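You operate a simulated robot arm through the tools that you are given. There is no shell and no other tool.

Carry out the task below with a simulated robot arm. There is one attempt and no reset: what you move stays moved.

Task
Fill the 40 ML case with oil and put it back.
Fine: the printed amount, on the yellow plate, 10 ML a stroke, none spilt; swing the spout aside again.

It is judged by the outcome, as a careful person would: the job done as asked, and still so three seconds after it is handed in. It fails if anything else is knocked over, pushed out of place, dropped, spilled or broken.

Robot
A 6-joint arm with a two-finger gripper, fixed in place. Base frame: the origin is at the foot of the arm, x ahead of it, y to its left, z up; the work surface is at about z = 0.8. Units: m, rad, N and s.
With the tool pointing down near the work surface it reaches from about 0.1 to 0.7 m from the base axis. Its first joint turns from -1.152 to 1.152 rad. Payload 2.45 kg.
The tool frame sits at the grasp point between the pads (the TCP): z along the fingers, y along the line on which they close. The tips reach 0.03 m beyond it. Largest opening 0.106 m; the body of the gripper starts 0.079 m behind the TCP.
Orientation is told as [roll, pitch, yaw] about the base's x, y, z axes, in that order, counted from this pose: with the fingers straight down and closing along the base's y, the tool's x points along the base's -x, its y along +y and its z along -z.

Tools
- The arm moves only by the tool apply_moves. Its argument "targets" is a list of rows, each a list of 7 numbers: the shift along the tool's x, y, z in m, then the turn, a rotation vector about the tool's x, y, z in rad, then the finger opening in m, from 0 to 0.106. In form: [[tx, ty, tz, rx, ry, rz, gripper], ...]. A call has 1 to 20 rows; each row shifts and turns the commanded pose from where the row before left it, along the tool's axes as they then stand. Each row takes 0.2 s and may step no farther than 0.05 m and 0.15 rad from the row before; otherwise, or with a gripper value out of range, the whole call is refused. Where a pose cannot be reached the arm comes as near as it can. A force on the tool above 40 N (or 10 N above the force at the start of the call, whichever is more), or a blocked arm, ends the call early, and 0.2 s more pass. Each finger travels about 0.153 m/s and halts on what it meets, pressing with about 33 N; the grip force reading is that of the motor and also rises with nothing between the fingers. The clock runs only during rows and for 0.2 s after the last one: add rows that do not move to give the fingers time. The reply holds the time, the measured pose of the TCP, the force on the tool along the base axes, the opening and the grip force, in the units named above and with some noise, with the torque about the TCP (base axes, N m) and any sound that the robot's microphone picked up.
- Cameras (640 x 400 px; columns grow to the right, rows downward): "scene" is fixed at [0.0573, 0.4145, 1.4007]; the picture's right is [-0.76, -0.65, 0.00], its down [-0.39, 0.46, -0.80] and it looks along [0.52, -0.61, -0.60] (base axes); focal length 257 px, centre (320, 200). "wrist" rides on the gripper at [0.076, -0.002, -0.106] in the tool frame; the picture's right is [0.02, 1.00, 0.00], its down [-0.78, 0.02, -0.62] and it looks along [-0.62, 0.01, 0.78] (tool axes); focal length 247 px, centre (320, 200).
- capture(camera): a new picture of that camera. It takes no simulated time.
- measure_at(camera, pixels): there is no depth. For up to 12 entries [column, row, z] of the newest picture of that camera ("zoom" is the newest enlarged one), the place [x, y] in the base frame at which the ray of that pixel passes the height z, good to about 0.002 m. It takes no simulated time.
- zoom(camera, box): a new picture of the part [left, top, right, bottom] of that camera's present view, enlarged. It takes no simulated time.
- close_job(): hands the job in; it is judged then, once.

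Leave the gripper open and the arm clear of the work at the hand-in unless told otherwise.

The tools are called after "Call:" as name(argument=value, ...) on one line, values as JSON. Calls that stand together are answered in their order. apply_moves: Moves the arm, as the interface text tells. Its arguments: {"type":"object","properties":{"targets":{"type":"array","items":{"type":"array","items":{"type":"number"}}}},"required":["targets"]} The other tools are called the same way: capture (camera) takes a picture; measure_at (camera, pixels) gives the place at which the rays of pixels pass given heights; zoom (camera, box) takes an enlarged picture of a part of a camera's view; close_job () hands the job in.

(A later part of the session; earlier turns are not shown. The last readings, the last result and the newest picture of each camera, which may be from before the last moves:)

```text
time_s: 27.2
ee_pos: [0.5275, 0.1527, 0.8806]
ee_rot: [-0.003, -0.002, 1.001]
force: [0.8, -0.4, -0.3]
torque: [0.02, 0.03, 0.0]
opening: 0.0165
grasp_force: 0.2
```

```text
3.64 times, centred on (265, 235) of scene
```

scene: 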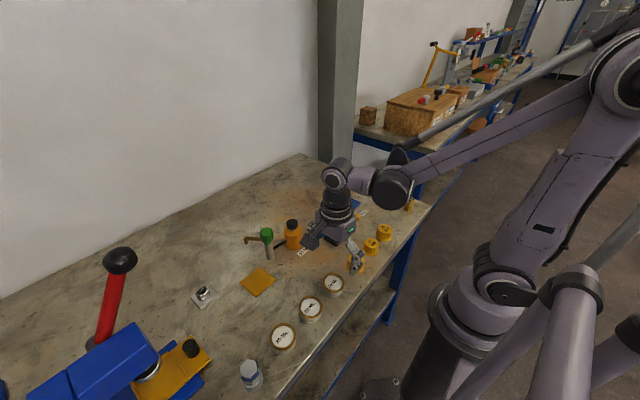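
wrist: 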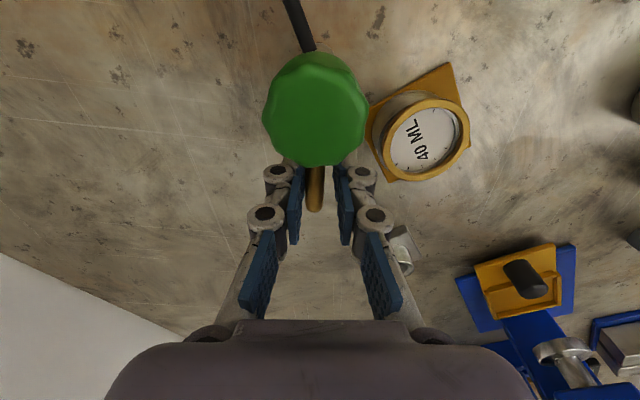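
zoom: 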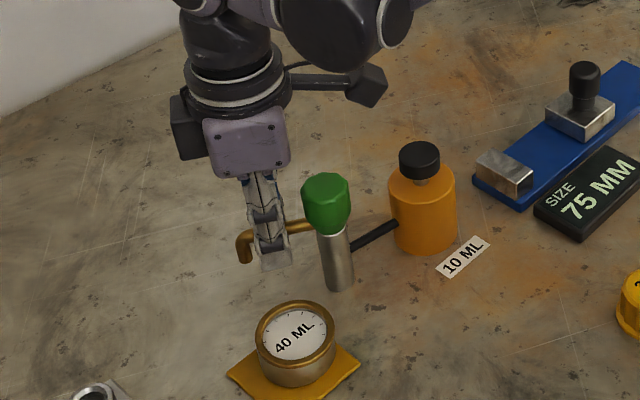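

The spout swings along smoothly with hardly any force. I'll continue about 1.04 rad more towards the case and then check.

Call:
apply_moves(targets=[[0.0005, 0.0057, 0, 0, 0, -0.13, 0.016], [0.0005, 0.0057, 0, 0, 0, -0.13, 0.016], [0.0005, 0.0057, 0, 0, 0, -0.13, 0.016], [0.0005, 0.0057, 0, 0, 0, -0.13, 0.016], [0.0005, 0.0057, 0, 0, 0, -0.13, 0.016], [0.0005, 0.0057, 0, 0, 0, -0.13, 0.016], [0.0005, 0.0057, 0, 0, 0, -0.13, 0.016], [0.0004, 0.0044, 0, 0, 0, -0.1, 0.016], [0, 0, 0, 0, 0, 0, 0.016]])

Call:
capture(camera="wrist")

Call:
zoom(camera="scene", box=[200, 180, 330, 290])

```text
time_s: 29.2
ee_pos: [0.4854, 0.1559, 0.8807]
ee_rot: [-0.003, 0.004, 2.011]
force: [0.3, -0.3, 0.2]
torque: [-0.01, 0.0, 0.0]
opening: 0.0163
grasp_force: 0.1
```

```text
taken
```

wrist: 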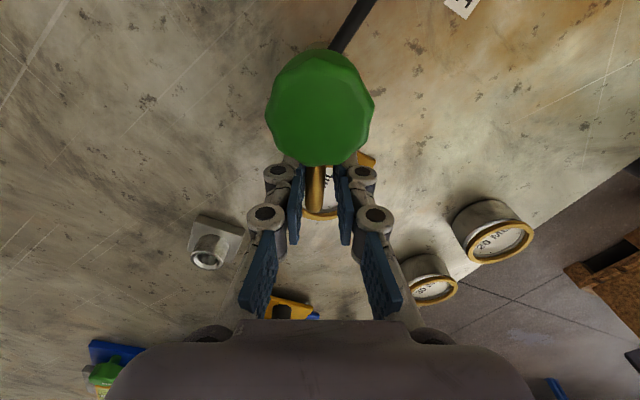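

```text
3.64 times, centred on (265, 235) of scene
```

zoom: 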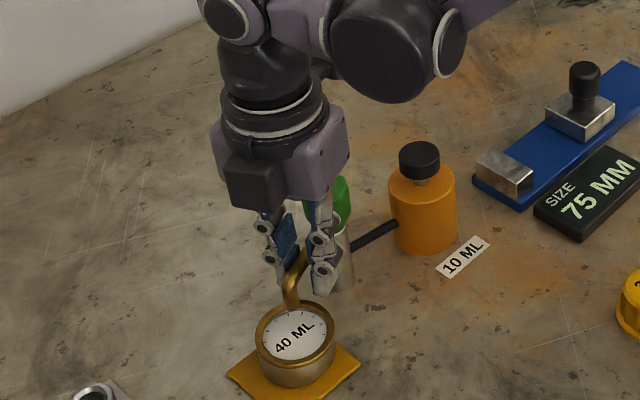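

The spout has reached the case. I'll zoom in to see exactly where the outlet is relative to the case's opening.

Call:
zoom(camera="scene", box=[245, 230, 295, 285])

Call:
zoom(camera="wrist", box=[270, 140, 370, 230])

```text
7.27 times, centred on (270, 258) of scene
```

zoom: 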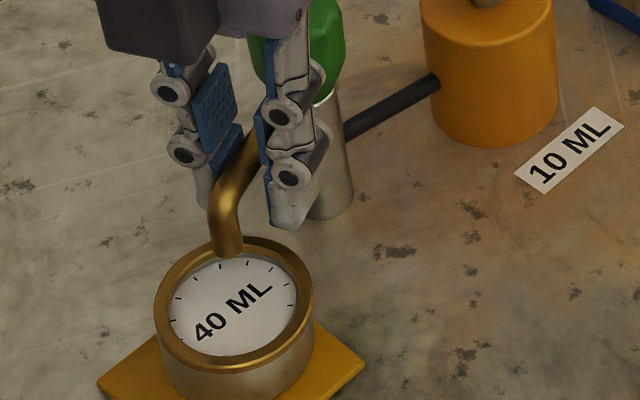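

```text
4.44 times, centred on (320, 185) of wrist
```

zoom: 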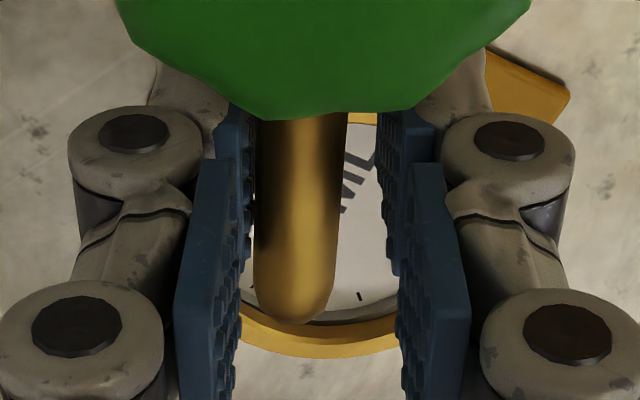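

I'll measure the outlet (zoom (228,251)) and the case rim centre (zoom (233,304)) in the scene view.

Call:
zoom(camera="scene", box=[245, 230, 295, 285])

Call:
measure_at(camera="zoom", pixels=[[228, 251, 0.838], [228, 251, 0.842], [228, 251, 0.846], [233, 304, 0.83], [233, 304, 0.834], [153, 304, 0.833], [313, 304, 0.833], [233, 236, 0.833], [233, 373, 0.833]])

```text
7.27 times, centred on (270, 258) of scene
```

zoom: 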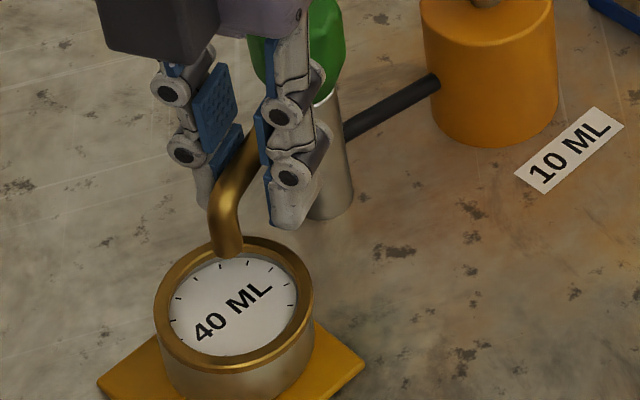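

```text
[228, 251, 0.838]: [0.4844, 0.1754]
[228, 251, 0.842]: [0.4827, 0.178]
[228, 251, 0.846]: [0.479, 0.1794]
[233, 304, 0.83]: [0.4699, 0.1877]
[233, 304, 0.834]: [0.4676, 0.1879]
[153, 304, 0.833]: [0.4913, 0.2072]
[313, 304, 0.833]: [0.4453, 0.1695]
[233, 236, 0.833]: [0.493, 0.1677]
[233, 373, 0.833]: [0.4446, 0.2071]
```

The outlet is at about (0.4815, 0.1785), 16 mm from the case centre (0.4685, 0.188), because the spout lags the tool by a few degrees. I'll swing about 0.13 rad more so that it points straight at the case centre.

Call:
apply_moves(targets=[[0.0003, 0.0029, 0, 0, 0, -0.065, 0.016], [0.0003, 0.0029, 0, 0, 0, -0.065, 0.016], [0, 0, 0, 0, 0, 0, 0.016]])

Call:
zoom(camera="wrist", box=[270, 140, 370, 230])

Call:
zoom(camera="scene", box=[245, 230, 295, 285])

```text
time_s: 30.0
ee_pos: [0.4807, 0.153, 0.8795]
ee_rot: [-0.003, 0.002, 2.143]
force: [7.0, 2.6, 2.8]
torque: [0.08, -0.1, -0.07]
opening: 0.0208
grasp_force: 3.7
```

```text
4.44 times, centred on (320, 185) of wrist
```

zoom: 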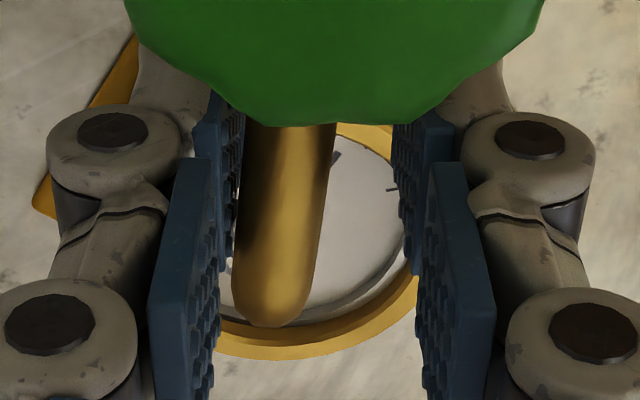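

```text
7.27 times, centred on (270, 258) of scene
```

zoom: 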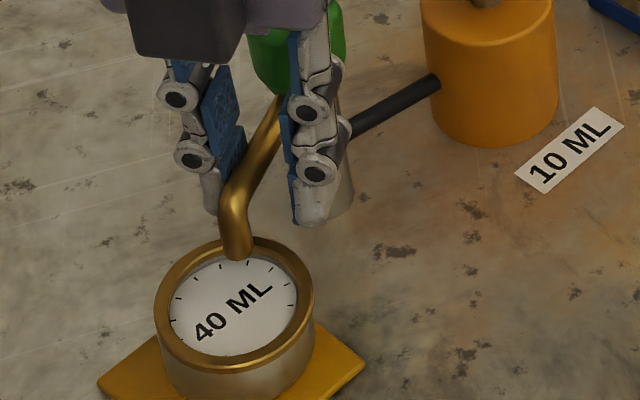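

The force rose to 7 N and the fingers were spread to 0.0208 m, so the spout has met its stop. I'll measure the outlet here at zoom (237,253).

Call:
measure_at(camera="zoom", pixels=[[237, 253, 0.838], [237, 253, 0.842], [237, 253, 0.846], [232, 206, 0.865], [270, 130, 0.865], [233, 304, 0.833]])

Call:
capture(camera="wrist")

Call:
measure_at(camera="wrist", pixels=[[309, 213, 0.865], [310, 208, 0.865], [314, 170, 0.865]])

```text
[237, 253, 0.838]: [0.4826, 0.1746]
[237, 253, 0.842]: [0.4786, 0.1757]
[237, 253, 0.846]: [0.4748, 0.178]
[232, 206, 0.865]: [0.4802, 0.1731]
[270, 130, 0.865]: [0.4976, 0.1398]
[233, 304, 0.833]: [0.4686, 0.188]
```

```text
taken
```

wrist: 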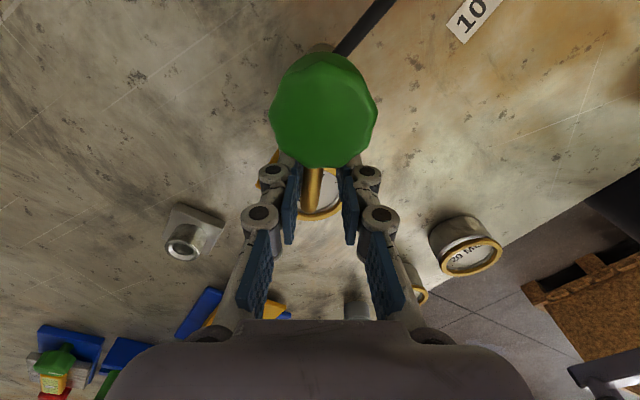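

```text
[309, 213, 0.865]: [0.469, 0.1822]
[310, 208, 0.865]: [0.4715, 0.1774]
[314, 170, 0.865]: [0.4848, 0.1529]
```

The spout is at its stop, pointing towards the plate, with the outlet at about (0.476, 0.177). That falls inside the case opening (inner radius about 24 mm, centre (0.4685, 0.188)). I'll open the fingers around the tube, back off slightly and lift straight up so as not to drag it.

Call:
apply_moves(targets=[[0.0, -0.003, 0, 0, 0, 0.065, 0.026], [0, 0, 0, 0, 0, 0, 0.036], [0, 0, 0, 0, 0, 0, 0.036], [0, 0, -0.01, 0, 0, 0, 0.036], [0, 0, -0.02, 0, 0, 0, 0.036], [0, 0, -0.025, 0, 0, 0, 0.036], [0, 0, -0.025, 0, 0, 0, 0.036], [0, 0, -0.025, 0, 0, 0, 0.036], [0, 0, -0.025, 0, 0, 0, 0.036], [0, 0, 0, 0, 0, 0, 0.036]])

Call:
capture(camera="wrist")

Call:
zoom(camera="scene", box=[235, 210, 305, 295])

```text
time_s: 32.2
ee_pos: [0.4807, 0.1552, 1.0118]
ee_rot: [-0.003, 0.002, 2.076]
force: [-0.8, 0.5, 1.0]
torque: [0.01, 0.03, 0.03]
opening: 0.036
grasp_force: 0.0
```

```text
taken
```

wrist: 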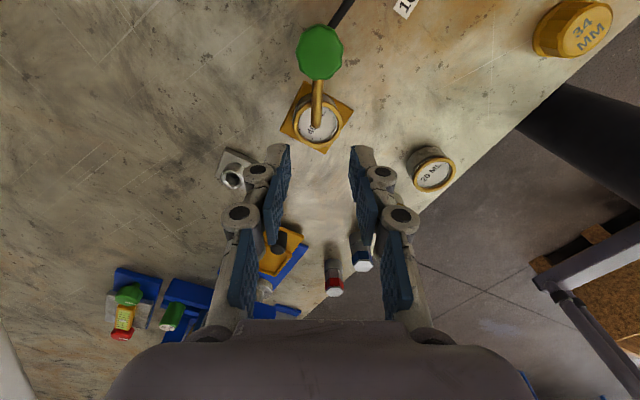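

```text
4.71 times, centred on (270, 252) of scene
```

zoom: 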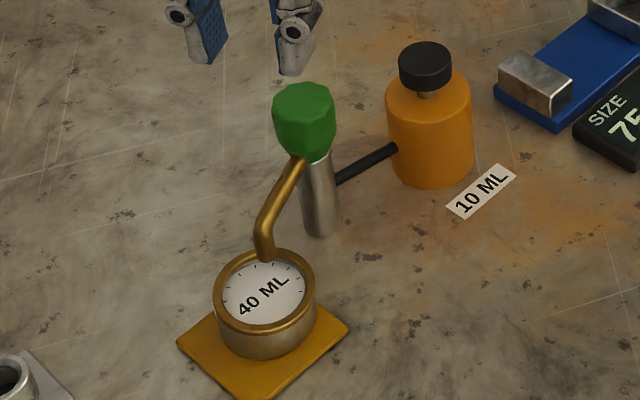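

The spout stayed in place over the case. I'll zoom in from both cameras to verify the outlet position over the opening.

Call:
zoom(camera="wrist", box=[270, 20, 370, 160])

Call:
zoom(camera="scene", box=[245, 235, 290, 280])

```text
2.86 times, centred on (320, 90) of wrist
```

zoom: 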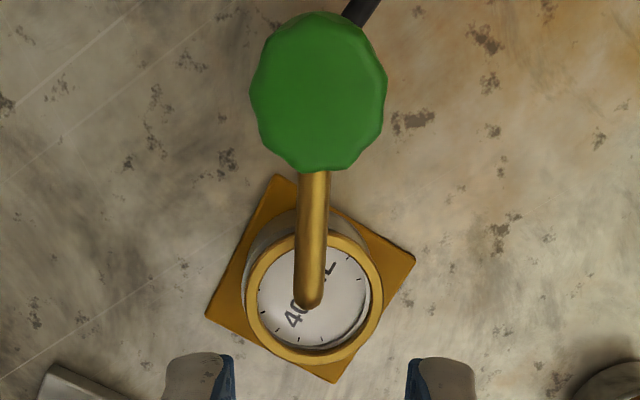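

```text
8.89 times, centred on (268, 258) of scene
```

zoom: 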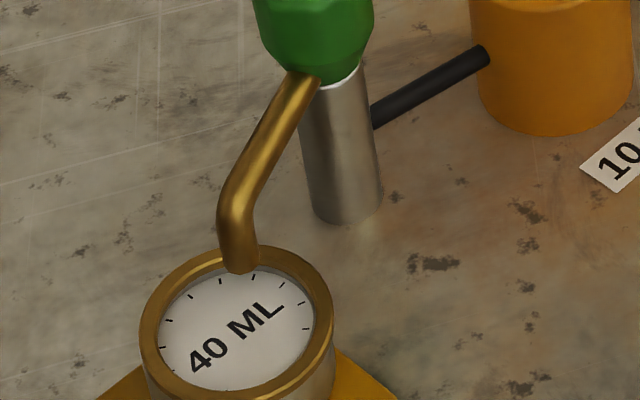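

Call:
measure_at(camera="zoom", pixels=[[240, 267, 0.838], [240, 267, 0.842], [240, 267, 0.846], [232, 210, 0.86], [232, 210, 0.865], [300, 90, 0.865], [345, 222, 0.8], [345, 210, 0.8]])

Call:
measure_at(camera="wrist", pixels=[[316.5, 125, 0.86], [316.5, 125, 0.865], [316.5, 126, 0.87], [318, 125, 0.833], [317.5, 83, 0.87], [319.5, 48, 0.91]])

```text
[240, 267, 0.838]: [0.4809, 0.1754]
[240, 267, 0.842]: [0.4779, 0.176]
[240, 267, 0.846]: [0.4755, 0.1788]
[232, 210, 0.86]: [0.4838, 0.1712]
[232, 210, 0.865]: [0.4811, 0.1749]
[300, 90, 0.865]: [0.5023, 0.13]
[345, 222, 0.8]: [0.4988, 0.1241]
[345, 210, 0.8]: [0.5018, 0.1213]
```

```text
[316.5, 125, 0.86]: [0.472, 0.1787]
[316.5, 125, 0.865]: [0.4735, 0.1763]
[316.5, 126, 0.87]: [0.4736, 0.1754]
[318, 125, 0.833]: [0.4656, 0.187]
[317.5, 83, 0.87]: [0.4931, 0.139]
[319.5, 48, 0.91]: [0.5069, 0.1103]
```

The outlet lies 11–14 mm from the case's centre, well inside the 24 mm opening, and the case is fully on the plate. I'll close the fingers and move above the green knob at (0.503, 0.117) to press it.

Call:
apply_moves(targets=[[0.011, -0.0003, 0, 0, 0, 0, 0.02], [0.011, -0.0003, 0, 0, 0, 0, 0.0], [0.011, -0.0002, 0, 0, 0, 0, 0.0], [0.0112, -0.0002, 0, 0, 0, 0, 0.0], [0, 0, 0.015, 0, 0, 0, 0.0], [0, 0, 0.015, 0, 0, 0, 0.0], [0, 0, 0.015, 0, 0, 0, 0.0], [0, 0, 0, 0, 0, 0, 0.0]])

Call:
capture(camera="wrist")

Call:
zoom(camera="scene", box=[225, 180, 315, 290])

```text
time_s: 34.0
ee_pos: [0.5043, 0.1167, 0.9668]
ee_rot: [-0.002, 0.001, 2.076]
force: [-0.1, 1.0, 0.0]
torque: [-0.06, 0.02, 0.01]
opening: 0.0
grasp_force: 29.2
```

```text
taken
```

wrist: 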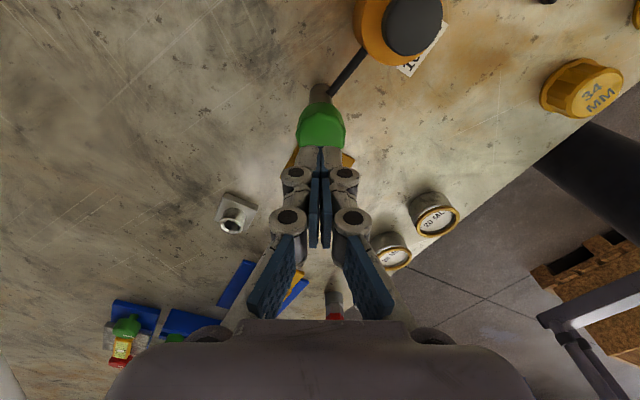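

```text
3.64 times, centred on (270, 235) of scene
```

zoom: 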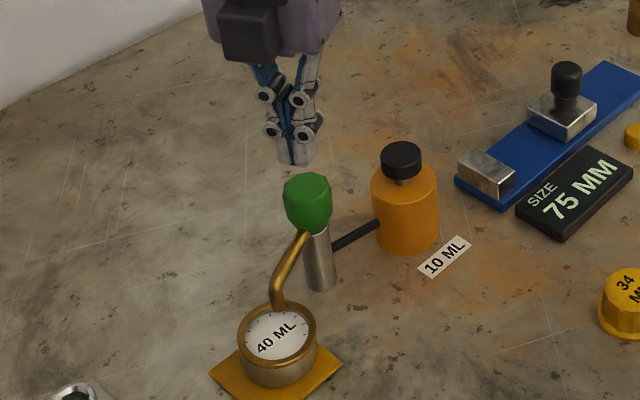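

The tips are about 27 mm above the knob. Before pressing I'll check the lateral alignment closely.

Call:
zoom(camera="scene", box=[245, 195, 290, 245])

Call:
zoom(camera="wrist", box=[270, 80, 370, 200])

```text
8.00 times, centred on (268, 220) of scene
```

zoom: 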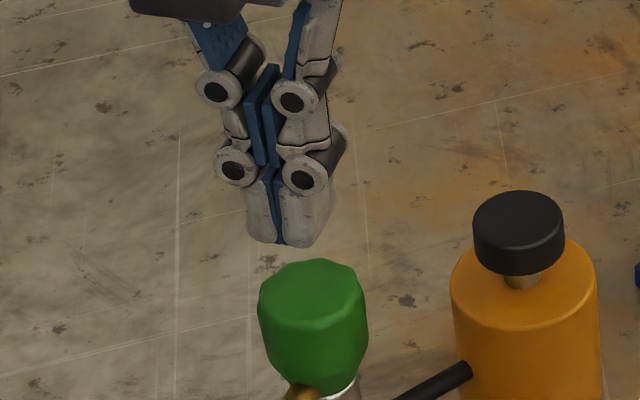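

```text
3.33 times, centred on (320, 140) of wrist
```

zoom: 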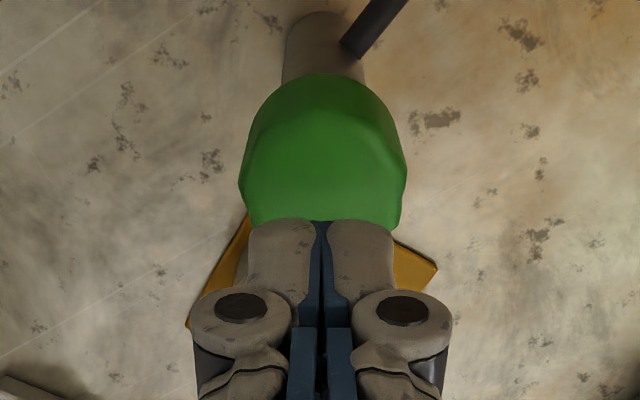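

The wrist view shows the fingertip seam (column 321) centred on the knob (column 322), so the alignment is good. I'll come down to just above the knob.

Call:
apply_moves(targets=[[0, 0, 0.012, 0, 0, 0, 0.0], [0, 0, 0.008, 0, 0, 0, 0.0], [0, 0, 0.003, 0, 0, 0, 0.0], [0, 0, 0, 0, 0, 0, 0.0]])

Call:
zoom(camera="scene", box=[240, 200, 300, 280])

```text
time_s: 35.0
ee_pos: [0.5038, 0.1168, 0.9421]
ee_rot: [-0.002, 0.0, 2.076]
force: [0.8, 0.3, -0.7]
torque: [0.0, 0.01, -0.03]
opening: 0.0
grasp_force: 28.0
```

```text
5.00 times, centred on (270, 240) of scene
```

zoom: 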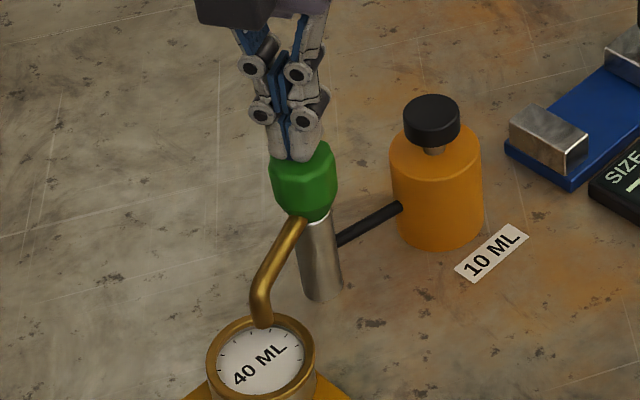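

The tips are just above the knob's top. The scene view suggests they sit about 4 mm left of centre, so I'll shift 2.5 mm along tool y as a compromise and start pressing in small steps.

Call:
apply_moves(targets=[[0.0005, 0.0025, 0, 0, 0, 0, 0.0], [0, 0, 0.002, 0, 0, 0, 0.0], [0, 0, 0.002, 0, 0, 0, 0.0], [0, 0, 0, 0, 0, 0, 0.0]])

Call:
zoom(camera="scene", box=[240, 200, 300, 280])

```text
time_s: 36.0
ee_pos: [0.504, 0.1138, 0.9393]
ee_rot: [-0.002, 0.002, 2.074]
force: [-0.2, -0.1, -0.5]
torque: [0.01, -0.04, -0.02]
opening: 0.0
grasp_force: 28.5
```

```text
5.00 times, centred on (270, 240) of scene
```

zoom: 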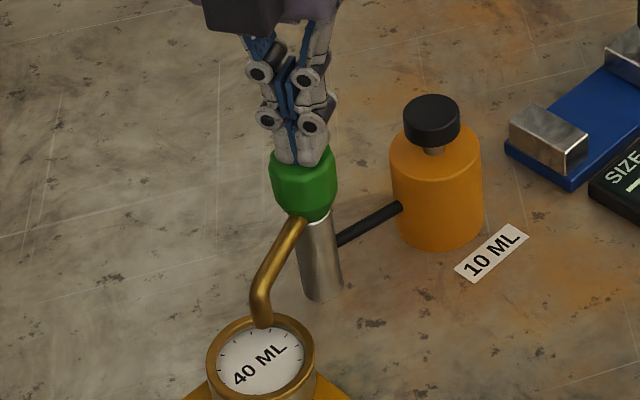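

No contact yet and the tips look better centred. I'll continue down in 2 mm steps.

Call:
apply_moves(targets=[[0, 0, 0.002, 0, 0, 0, 0.0], [0, 0, 0.002, 0, 0, 0, 0.0], [0, 0, 0, 0, 0, 0, 0.0]])

```text
time_s: 36.8
ee_pos: [0.5022, 0.1139, 0.935]
ee_rot: [-0.004, 0.002, 2.075]
force: [0.5, -0.5, 15.4]
torque: [0.03, -0.05, -0.01]
opening: 0.0
grasp_force: 28.5
```

Contact: 15.4 N upward at TCP z 0.935. I'll check whether the head is moving yet.

Call:
zoom(camera="scene", box=[240, 200, 300, 280])

Call:
apply_moves(targets=[[0, 0, 0.002, 0, 0, 0, 0.0], [0, 0, 0, 0, 0, 0, 0.0]])

Call:
zoom(camera="scene", box=[240, 200, 300, 280])

```text
5.00 times, centred on (270, 240) of scene
```

zoom: 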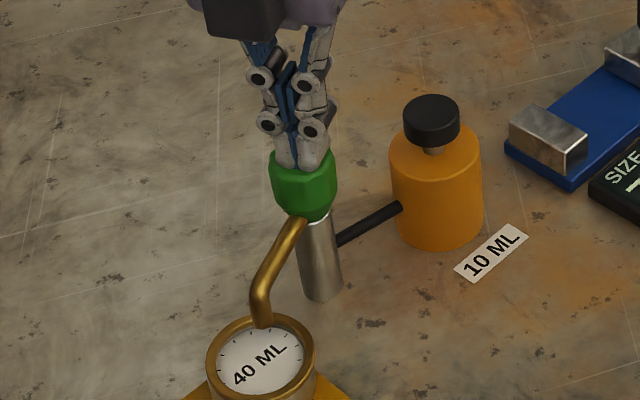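

```text
time_s: 37.2
ee_pos: [0.5025, 0.1138, 0.9362]
ee_rot: [-0.002, 0.0, 2.076]
force: [-2.6, -0.1, 9.0]
torque: [0.0, 0.03, 0.01]
opening: 0.0
grasp_force: 28.9
stopped in row 2: the force on the tool passed its limit at 46 N (the readings are from after the stop); the commanded pose is now the measured one
```

```text
5.00 times, centred on (270, 240) of scene
```

zoom: 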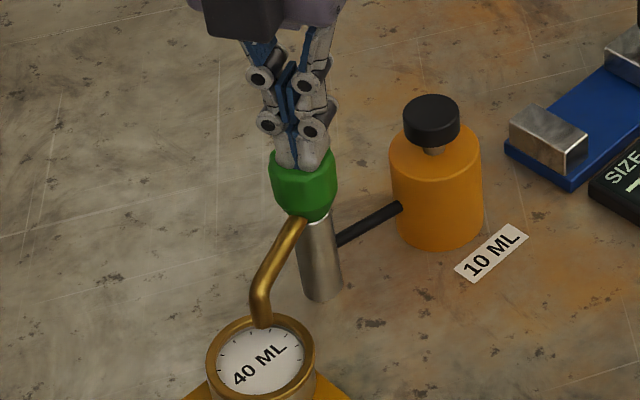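

The knob doesn't give even at 46 N and hasn't moved, so it isn't the plunger. It's only the spout's swivel head. The black cap on the bottle sits on a thin rod with a visible gap and has the "10 ML" label beside it, so that must be the pump button, feeding the spout through the black hose. I'll lift off the knob and check everything.

Call:
apply_moves(targets=[[0, 0, -0.005, 0, 0, 0, 0.0], [0, 0, -0.015, 0, 0, 0, 0.0], [0, 0, -0.02, 0, 0, 0, 0.0], [0, 0, -0.02, 0, 0, 0, 0.0], [0, 0, -0.02, 0, 0, 0, 0.0], [0, 0, 0, 0, 0, 0, 0.0]])

Call:
zoom(camera="scene", box=[240, 205, 320, 285])

Call:
capture(camera="wrist")

```text
time_s: 38.6
ee_pos: [0.5017, 0.1135, 1.0149]
ee_rot: [-0.004, 0.002, 2.075]
force: [0.6, -1.3, 0.1]
torque: [-0.02, 0.0, 0.03]
opening: 0.0
grasp_force: 28.9
```

```text
5.00 times, centred on (280, 245) of scene
```

zoom: 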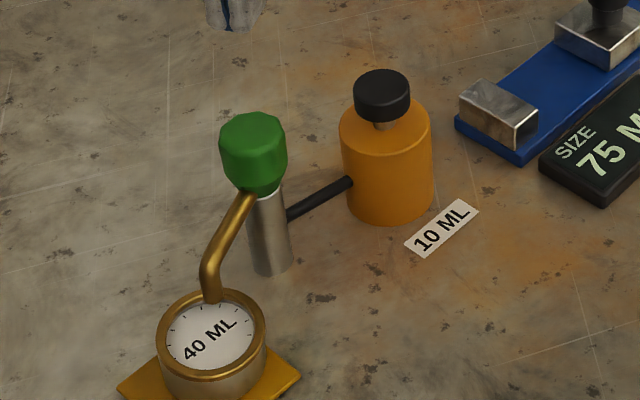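

```text
taken
```

wrist: 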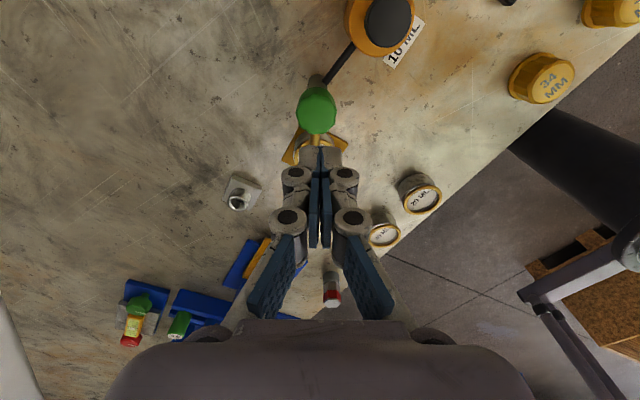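

Nothing has moved. The black cap's top face is at scene (292.2, 222.6) and wrist (388, 22). I'll triangulate it.

Call:
measure_at(camera="scene", pixels=[[292.2, 222.4, 0.87], [292.2, 222.4, 0.88], [292.2, 222.4, 0.89], [292.2, 222.4, 0.9], [292.4, 228.5, 0.87]])

Call:
zoom(camera="wrist", box=[320, 0, 440, 80])

Call:
measure_at(camera="wrist", pixels=[[388, 22, 0.87], [388, 22, 0.88], [388, 22, 0.89], [388, 22, 0.9]])

```text
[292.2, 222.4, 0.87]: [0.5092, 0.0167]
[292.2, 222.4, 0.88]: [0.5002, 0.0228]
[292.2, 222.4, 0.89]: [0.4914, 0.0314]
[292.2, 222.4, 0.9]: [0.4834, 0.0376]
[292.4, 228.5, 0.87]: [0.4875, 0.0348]
```

```text
5.00 times, centred on (380, 40) of wrist
```

zoom: 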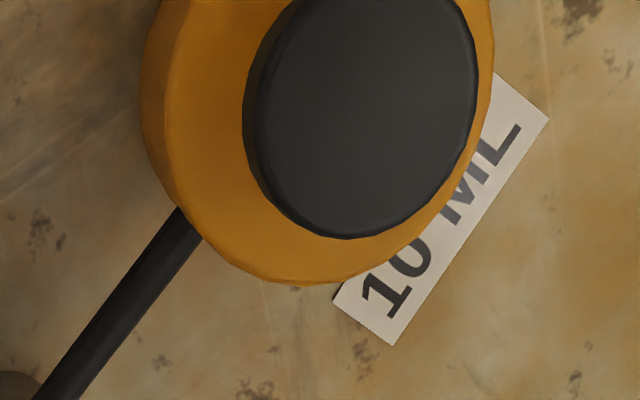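

```text
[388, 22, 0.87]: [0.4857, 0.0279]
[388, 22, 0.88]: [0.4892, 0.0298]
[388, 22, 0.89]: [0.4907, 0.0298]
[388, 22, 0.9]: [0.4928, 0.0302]
```

The two rays meet at z≈0.89, (0.491, 0.031), so that's the cap's top. I'll move above it at the safe height, fingers closed.

Call:
apply_moves(targets=[[0.01675, 0.0123, 0, 0, 0, 0, 0.0], [0.01675, 0.0123, 0, 0, 0, 0, 0.0], [0.01675, 0.0123, 0, 0, 0, 0, 0.0], [0.01675, 0.0124, 0, 0, 0, 0, 0.0], [0, 0, 0.02, 0, 0, 0, 0.0], [0, 0, 0.02, 0, 0, 0, 0.0], [0, 0, 0.02, 0, 0, 0, 0.0], [0, 0, 0, 0, 0, 0, 0.0]])

Call:
capture(camera="wrist")

Call:
zoom(camera="scene", box=[250, 190, 330, 285])

```text
time_s: 40.4
ee_pos: [0.4917, 0.0318, 0.9549]
ee_rot: [-0.005, 0.003, 2.075]
force: [0.7, -0.3, 0.3]
torque: [-0.03, 0.0, 0.0]
opening: 0.0
grasp_force: 28.6
```

```text
taken
```

wrist: 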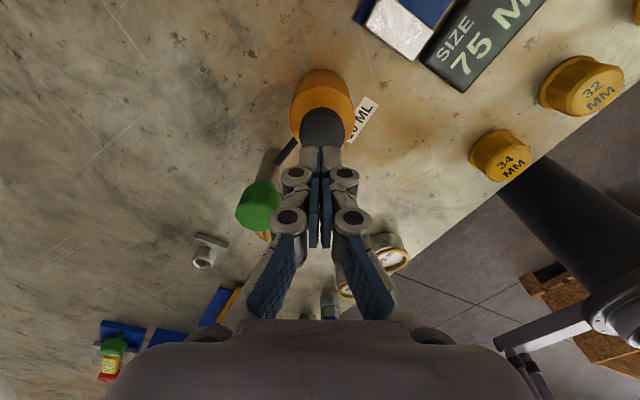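

```text
4.21 times, centred on (290, 238) of scene
```

zoom: 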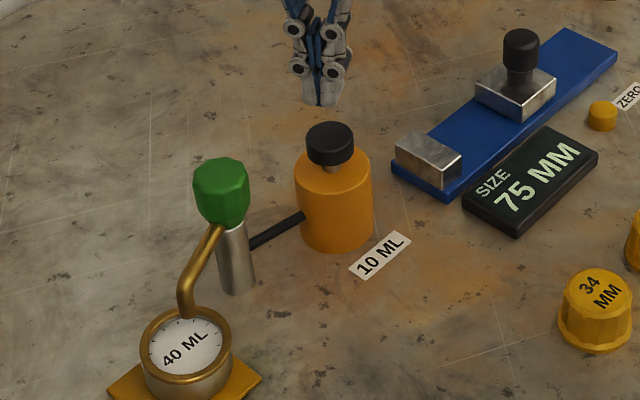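

The tips hang over the cap (cap at zoom (331,137), tips at (321,105)) with only about 2 mm of offset. I'll nudge slightly and come down to just above the cap.

Call:
apply_moves(targets=[[0, 0.0015, 0.01, 0, 0, 0, 0.0], [0, 0, 0.01, 0, 0, 0, 0.0], [0, 0, 0.006, 0, 0, 0, 0.0], [0, 0, 0, 0, 0, 0, 0.0]])

Call:
zoom(camera="scene", box=[250, 200, 330, 285])

Call:
zoom(camera="wrist", box=[260, 60, 380, 200])

```text
time_s: 41.4
ee_pos: [0.4915, 0.0307, 0.929]
ee_rot: [-0.002, 0.001, 2.075]
force: [-0.1, -0.5, 0.4]
torque: [0.01, 0.03, 0.0]
opening: 0.0
grasp_force: 28.6
```

```text
4.71 times, centred on (290, 242) of scene
```

zoom: 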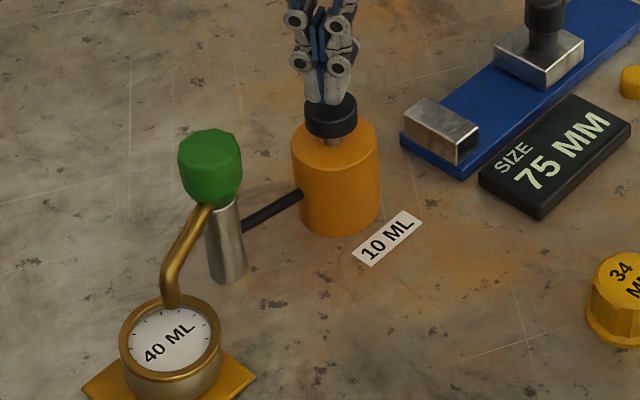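

```text
2.86 times, centred on (320, 130) of wrist
```

zoom: 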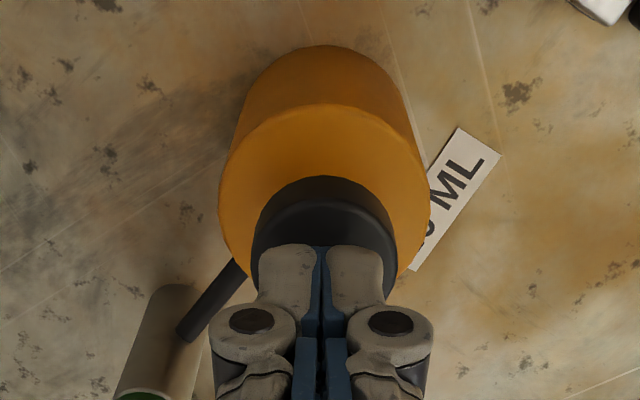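

Aligned, with the tips about 9 mm above the cap. I'll go down in small steps and watch for contact.

Call:
apply_moves(targets=[[0, 0, 0.004, 0, 0, 0, 0.0], [0, 0, 0.003, 0, 0, 0, 0.0], [0, 0, 0, 0, 0, 0, 0.0]])

Call:
apply_moves(targets=[[0, 0, 0.002, 0, 0, 0, 0.0], [0, 0, 0, 0, 0, 0, 0.0]])

```text
time_s: 42.2
ee_pos: [0.4906, 0.0299, 0.9214]
ee_rot: [-0.003, 0.002, 2.074]
force: [0.2, 0.1, -0.1]
torque: [0.01, -0.03, -0.05]
opening: 0.0
grasp_force: 28.0
```

```text
time_s: 42.8
ee_pos: [0.4911, 0.0312, 0.919]
ee_rot: [-0.006, 0.001, 2.076]
force: [0.1, 0.3, 0.3]
torque: [-0.02, -0.03, 0.02]
opening: 0.0001
grasp_force: 28.3
```

No contact yet, with the tips at about 0.889. I'll continue in 2 mm steps.

Call:
apply_moves(targets=[[0, 0, 0.002, 0, 0, 0, 0.0], [0, 0, 0, 0, 0, 0, 0.0]])

Call:
apply_moves(targets=[[0, 0, 0.002, 0, 0, 0, 0.0], [0, 0, 0, 0, 0, 0, 0.0]])

```text
time_s: 43.4
ee_pos: [0.4912, 0.0307, 0.9179]
ee_rot: [-0.003, 0.003, 2.075]
force: [0.7, -0.4, -0.2]
torque: [-0.02, 0.02, 0.0]
opening: 0.0001
grasp_force: 28.9
```

```text
time_s: 44.0
ee_pos: [0.4904, 0.0311, 0.9169]
ee_rot: [-0.004, 0.001, 2.076]
force: [-0.2, -0.3, 1.0]
torque: [-0.03, -0.01, 0.01]
opening: 0.0
grasp_force: 28.3
```

Force 1.0 N at TCP 0.9169, so maybe first touch. I'll look before continuing.

Call:
zoom(camera="scene", box=[265, 200, 320, 260])

Call:
apply_moves(targets=[[0, 0, 0.001, 0, 0, 0, 0.0], [0, 0, 0, 0, 0, 0, 0.0]])

Call:
apply_moves(targets=[[0, 0, 0.001, 0, 0, 0, 0.0], [0, 0, 0, 0, 0, 0, 0.0]])

Call:
zoom(camera="scene", box=[265, 200, 320, 260])

```text
6.67 times, centred on (292, 230) of scene
```

zoom: 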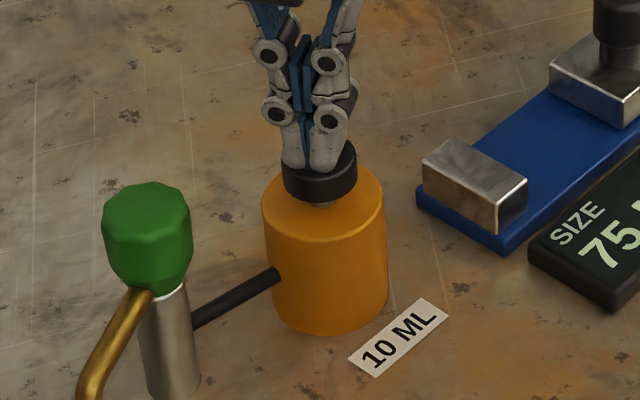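

```text
time_s: 44.6
ee_pos: [0.4903, 0.0318, 0.9162]
ee_rot: [-0.005, 0.004, 2.076]
force: [-0.1, -0.4, 1.9]
torque: [-0.02, -0.01, 0.0]
opening: 0.0
grasp_force: 28.7
```

```text
time_s: 45.2
ee_pos: [0.4905, 0.0314, 0.9146]
ee_rot: [-0.002, 0.002, 2.075]
force: [0.2, -0.4, 1.9]
torque: [-0.01, 0.0, 0.01]
opening: 0.0
grasp_force: 28.9
```

```text
6.67 times, centred on (292, 230) of scene
```

zoom: 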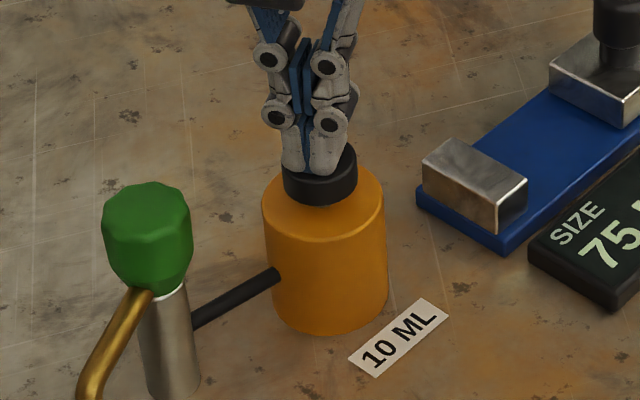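

The cap moves down under a light spring force (1.9 N), so this is the pump button. I'll keep pressing to the end of the stroke and watch the force and any sound.

Call:
apply_moves(targets=[[0, 0, 0.0015, 0, 0, 0, 0.0], [0, 0, 0.0015, 0, 0, 0, 0.0], [0, 0, 0, 0, 0, 0, 0.0]])

Call:
zoom(camera="scene", box=[240, 200, 320, 290])

```text
time_s: 46.0
ee_pos: [0.4898, 0.0302, 0.9117]
ee_rot: [-0.004, 0.004, 2.078]
force: [-0.9, 0.2, 1.8]
torque: [0.02, 0.04, 0.02]
opening: 0.006
grasp_force: 28.8
heard: click
```

```text
4.44 times, centred on (280, 245) of scene
```

zoom: 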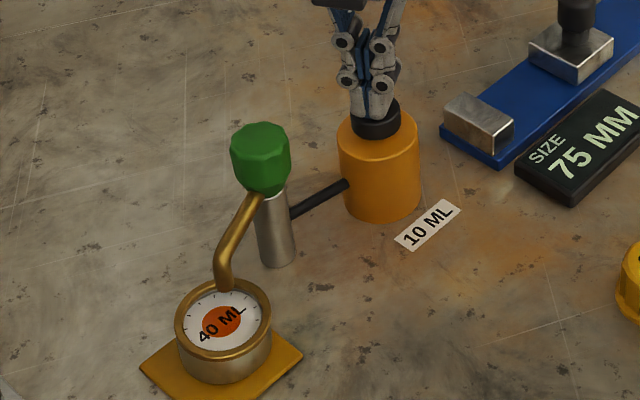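

A click was heard and an orange oil disc has appeared in the case, so the first 10 ML is delivered. I'll let the cap come all the way up by lifting about 14 mm and check.

Call:
apply_moves(targets=[[0, 0, -0.004, 0, 0, 0, 0.0], [0, 0, -0.005, 0, 0, 0, 0.0], [0, 0, -0.005, 0, 0, 0, 0.0], [0, 0, 0, 0, 0, 0, 0.0], [0, 0, 0, 0, 0, 0, 0.0]])

Call:
zoom(camera="scene", box=[240, 200, 320, 290])

```text
time_s: 47.2
ee_pos: [0.4899, 0.0308, 0.9251]
ee_rot: [-0.003, 0.001, 2.074]
force: [0.4, -0.6, 0.7]
torque: [0.01, 0.0, -0.02]
opening: 0.0
grasp_force: 29.0
```

```text
4.44 times, centred on (280, 245) of scene
```

zoom: 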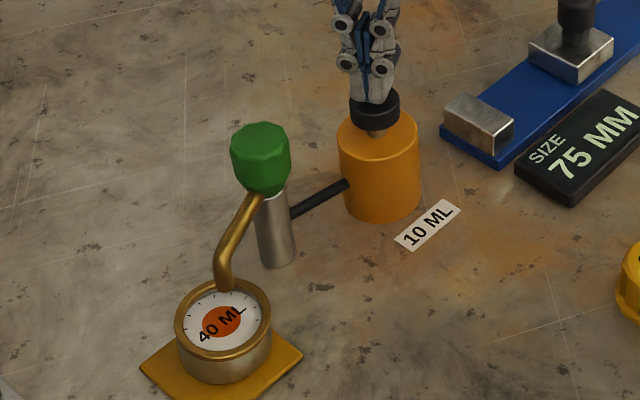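

The cap is fully back up and the oil disc is unchanged. Now the second stroke, to the same depth.

Call:
apply_moves(targets=[[0, 0, 0.004, 0, 0, 0, 0.0], [0, 0, 0.004, 0, 0, 0, 0.0], [0, 0, 0.003, 0, 0, 0, 0.0], [0, 0, 0.003, 0, 0, 0, 0.0], [0, 0, 0, 0, 0, 0, 0.0]])

Call:
zoom(camera="scene", box=[240, 200, 320, 290])

```text
time_s: 48.4
ee_pos: [0.4919, 0.0305, 0.9103]
ee_rot: [-0.003, 0.002, 2.076]
force: [-0.5, 1.3, 2.2]
torque: [0.05, 0.01, 0.01]
opening: 0.0061
grasp_force: 28.4
heard: click
```

```text
4.44 times, centred on (280, 245) of scene
```

zoom: 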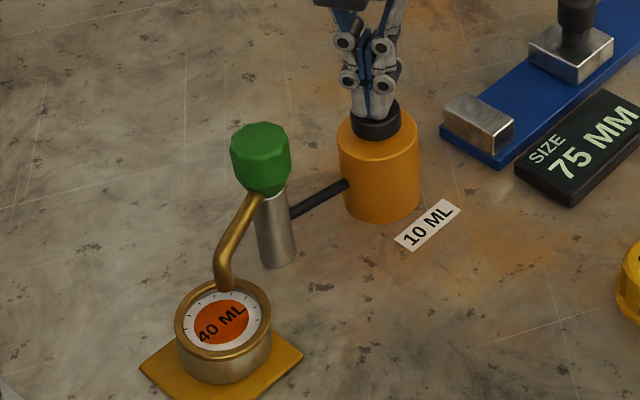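

The second click was heard and the oil disc grew. I'll release fully again.

Call:
apply_moves(targets=[[0, 0, -0.004, 0, 0, 0, 0.0], [0, 0, -0.005, 0, 0, 0, 0.0], [0, 0, -0.005, 0, 0, 0, 0.0], [0, 0, 0, 0, 0, 0, 0.0], [0, 0, 0, 0, 0, 0, 0.0]])

Call:
zoom(camera="scene", box=[240, 200, 320, 290])

```text
time_s: 49.6
ee_pos: [0.4918, 0.0312, 0.9246]
ee_rot: [-0.003, 0.001, 2.074]
force: [0.2, 0.4, -0.2]
torque: [0.02, 0.02, 0.03]
opening: 0.0
grasp_force: 28.8
```

```text
4.44 times, centred on (280, 245) of scene
```

zoom: 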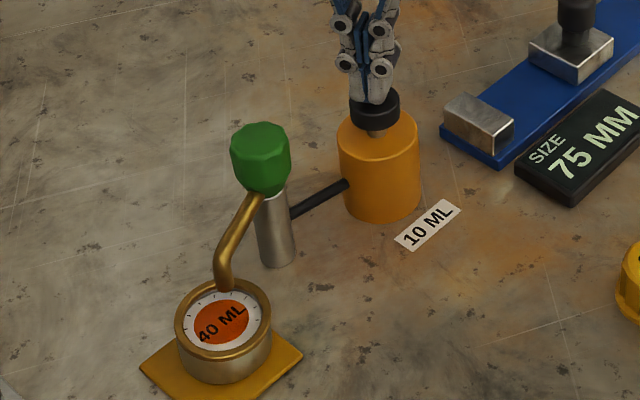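

The cap is up and 20 ML is in. Third stroke next.

Call:
apply_moves(targets=[[0, 0, 0.004, 0, 0, 0, 0.0], [0, 0, 0.004, 0, 0, 0, 0.0], [0, 0, 0.003, 0, 0, 0, 0.0], [0, 0, 0.003, 0, 0, 0, 0.0], [0, 0, 0, 0, 0, 0, 0.0]])

Call:
zoom(camera="scene", box=[240, 200, 320, 290])

```text
time_s: 50.8
ee_pos: [0.4903, 0.0309, 0.9095]
ee_rot: [-0.005, 0.001, 2.075]
force: [1.2, -0.6, 2.7]
torque: [-0.03, -0.03, 0.02]
opening: 0.0059
grasp_force: 28.5
heard: click
```

```text
4.44 times, centred on (280, 245) of scene
```

zoom: 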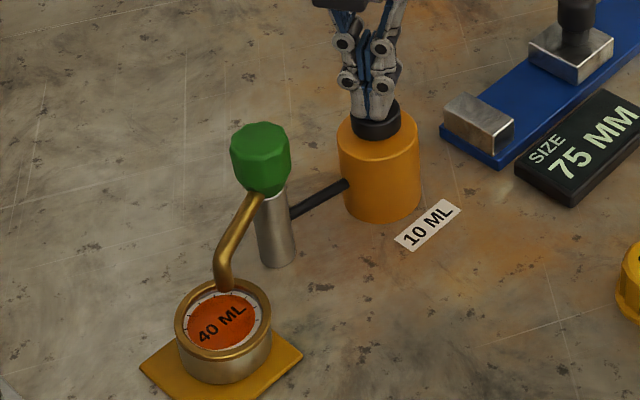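

The third click was heard and the disc grew again to 30 ML. I'll release fully.

Call:
apply_moves(targets=[[0, 0, -0.004, 0, 0, 0, 0.0], [0, 0, -0.005, 0, 0, 0, 0.0], [0, 0, -0.005, 0, 0, 0, 0.0], [0, 0, 0, 0, 0, 0, 0.0], [0, 0, 0, 0, 0, 0, 0.0]])

Call:
zoom(camera="scene", box=[240, 200, 320, 290])

```text
time_s: 52.0
ee_pos: [0.4914, 0.031, 0.9249]
ee_rot: [-0.004, 0.002, 2.075]
force: [0.3, -0.5, 0.2]
torque: [-0.01, 0.03, -0.01]
opening: 0.0002
grasp_force: 28.8
```

```text
4.44 times, centred on (280, 245) of scene
```

zoom: 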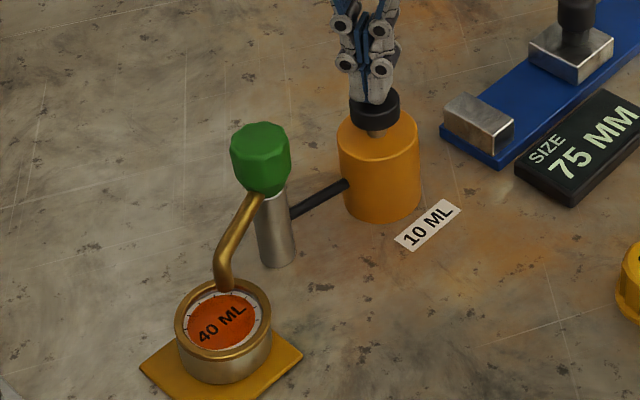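

The cap is back up and 30 ML is in. Fourth and last stroke next.

Call:
apply_moves(targets=[[0, 0, 0.004, 0, 0, 0, 0.0], [0, 0, 0.004, 0, 0, 0, 0.0], [0, 0, 0.003, 0, 0, 0, 0.0], [0, 0, 0.003, 0, 0, 0, 0.0], [0, 0, 0, 0, 0, 0, 0.0]])

Call:
zoom(camera="scene", box=[240, 200, 320, 290])

```text
time_s: 53.2
ee_pos: [0.4902, 0.0308, 0.9116]
ee_rot: [-0.003, 0.002, 2.075]
force: [0.2, -0.8, 3.3]
torque: [-0.01, 0.01, 0.01]
opening: 0.0058
grasp_force: 28.1
heard: click
```

```text
4.44 times, centred on (280, 245) of scene
```

zoom: 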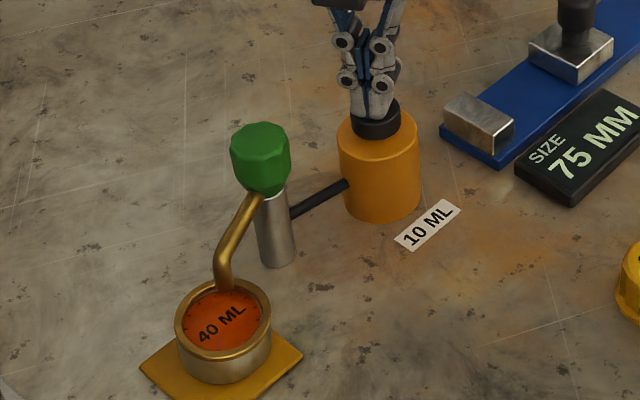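

The fourth click was heard and the oil covers the whole dial, so 40 ML is in. I'll lift straight off the cap to z≈1.015.

Call:
apply_moves(targets=[[0, 0, -0.004, 0, 0, 0, 0.0], [0, 0, -0.005, 0, 0, 0, 0.0], [0, 0, -0.01, 0, 0, 0, 0.0], [0, 0, -0.02, 0, 0, 0, 0.0], [0, 0, -0.025, 0, 0, 0, 0.0], [0, 0, -0.025, 0, 0, 0, 0.0], [0, 0, -0.015, 0, 0, 0, 0.0], [0, 0, 0, 0, 0, 0, 0.0]])

Call:
zoom(camera="scene", box=[240, 200, 320, 290])

```text
time_s: 55.0
ee_pos: [0.4911, 0.0309, 1.0153]
ee_rot: [-0.004, 0.002, 2.074]
force: [0.1, -1.1, 0.1]
torque: [0.02, 0.01, 0.0]
opening: 0.0
grasp_force: 28.6
```

```text
4.44 times, centred on (280, 245) of scene
```

zoom: 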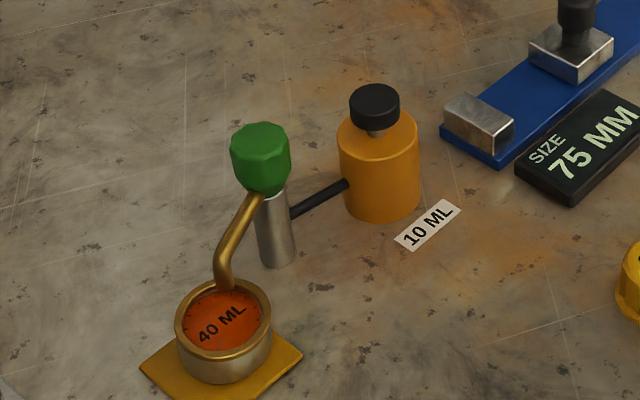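

The cap is up, the case is full and nothing is spilt. Next I'll move back over the spout arm, high above the knob, with the fingers opened to 0.036 m and turned to match the arm's 114° direction.

Call:
apply_moves(targets=[[-0.0226, -0.0113, 0, 0, 0, 0, 0.01], [-0.0226, -0.0113, 0, 0, 0, 0, 0.02], [-0.0226, -0.0113, 0, 0, 0, 0, 0.036], [-0.0226, -0.0113, 0, 0, 0, 0, 0.036], [-0.0226, -0.0112, 0, 0, 0, 0, 0.036], [0, 0, 0, 0, 0, 0.085, 0.036], [0, 0, 0.02, 0, 0, 0, 0.036], [0, 0, 0.02, 0, 0, 0, 0.036], [0, 0, 0, 0, 0, 0, 0.036]])

Call:
capture(camera="wrist")

Call:
zoom(camera="scene", box=[235, 200, 315, 290])

```text
time_s: 57.0
ee_pos: [0.4866, 0.157, 0.9751]
ee_rot: [-0.005, 0.0, 1.99]
force: [-1.0, -0.6, -0.1]
torque: [0.01, 0.0, -0.02]
opening: 0.0361
grasp_force: 0.1
```

```text
taken
```

wrist: 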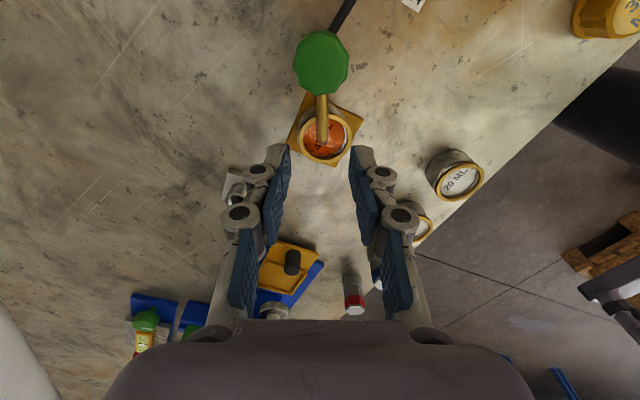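

```text
4.44 times, centred on (275, 245) of scene
```

zoom: 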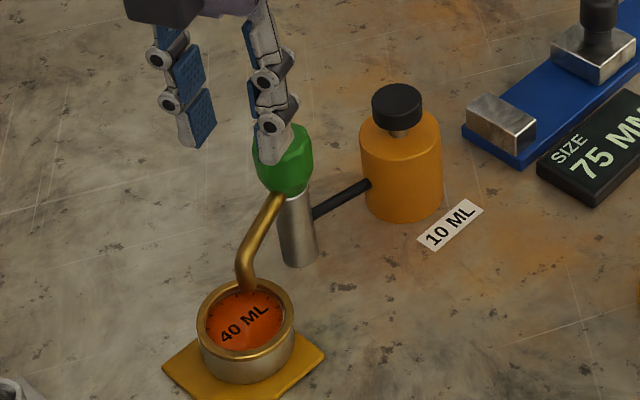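

The spout arm runs straight down the picture at column 321, centred between the fingers. I'll lower to TCP z≈0.88 to straddle it.

Call:
apply_moves(targets=[[0, 0, 0.02, 0, 0, 0, 0.036], [0, 0, 0.02, 0, 0, 0, 0.036], [0, 0, 0.02, 0, 0, 0, 0.036], [0, 0, 0.02, 0, 0, 0, 0.036], [0, 0, 0.013, 0, 0, 0, 0.036], [0, 0, 0, 0, 0, 0, 0.036]])

Call:
capture(camera="wrist")

Call:
zoom(camera="scene", box=[235, 200, 315, 290])

```text
time_s: 58.4
ee_pos: [0.4848, 0.1564, 0.881]
ee_rot: [-0.004, 0.002, 1.988]
force: [-0.1, -0.4, -0.2]
torque: [-0.02, -0.02, 0.03]
opening: 0.0361
grasp_force: 0.0
```

```text
taken
```

wrist: 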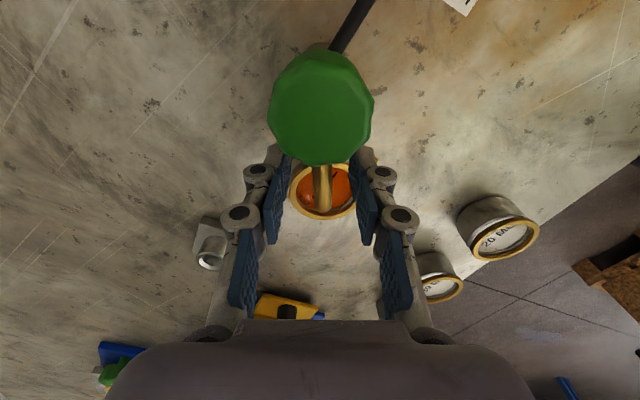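

```text
4.44 times, centred on (275, 245) of scene
```

zoom: 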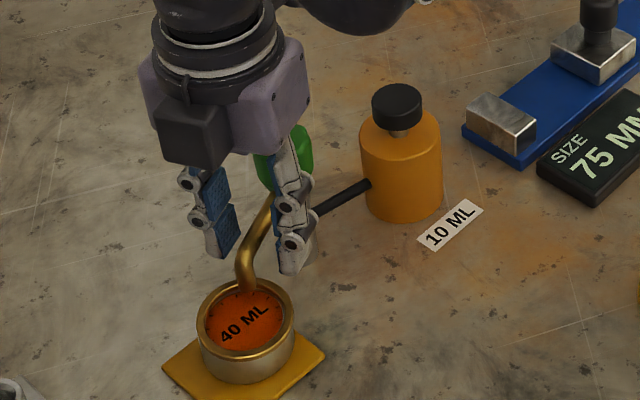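

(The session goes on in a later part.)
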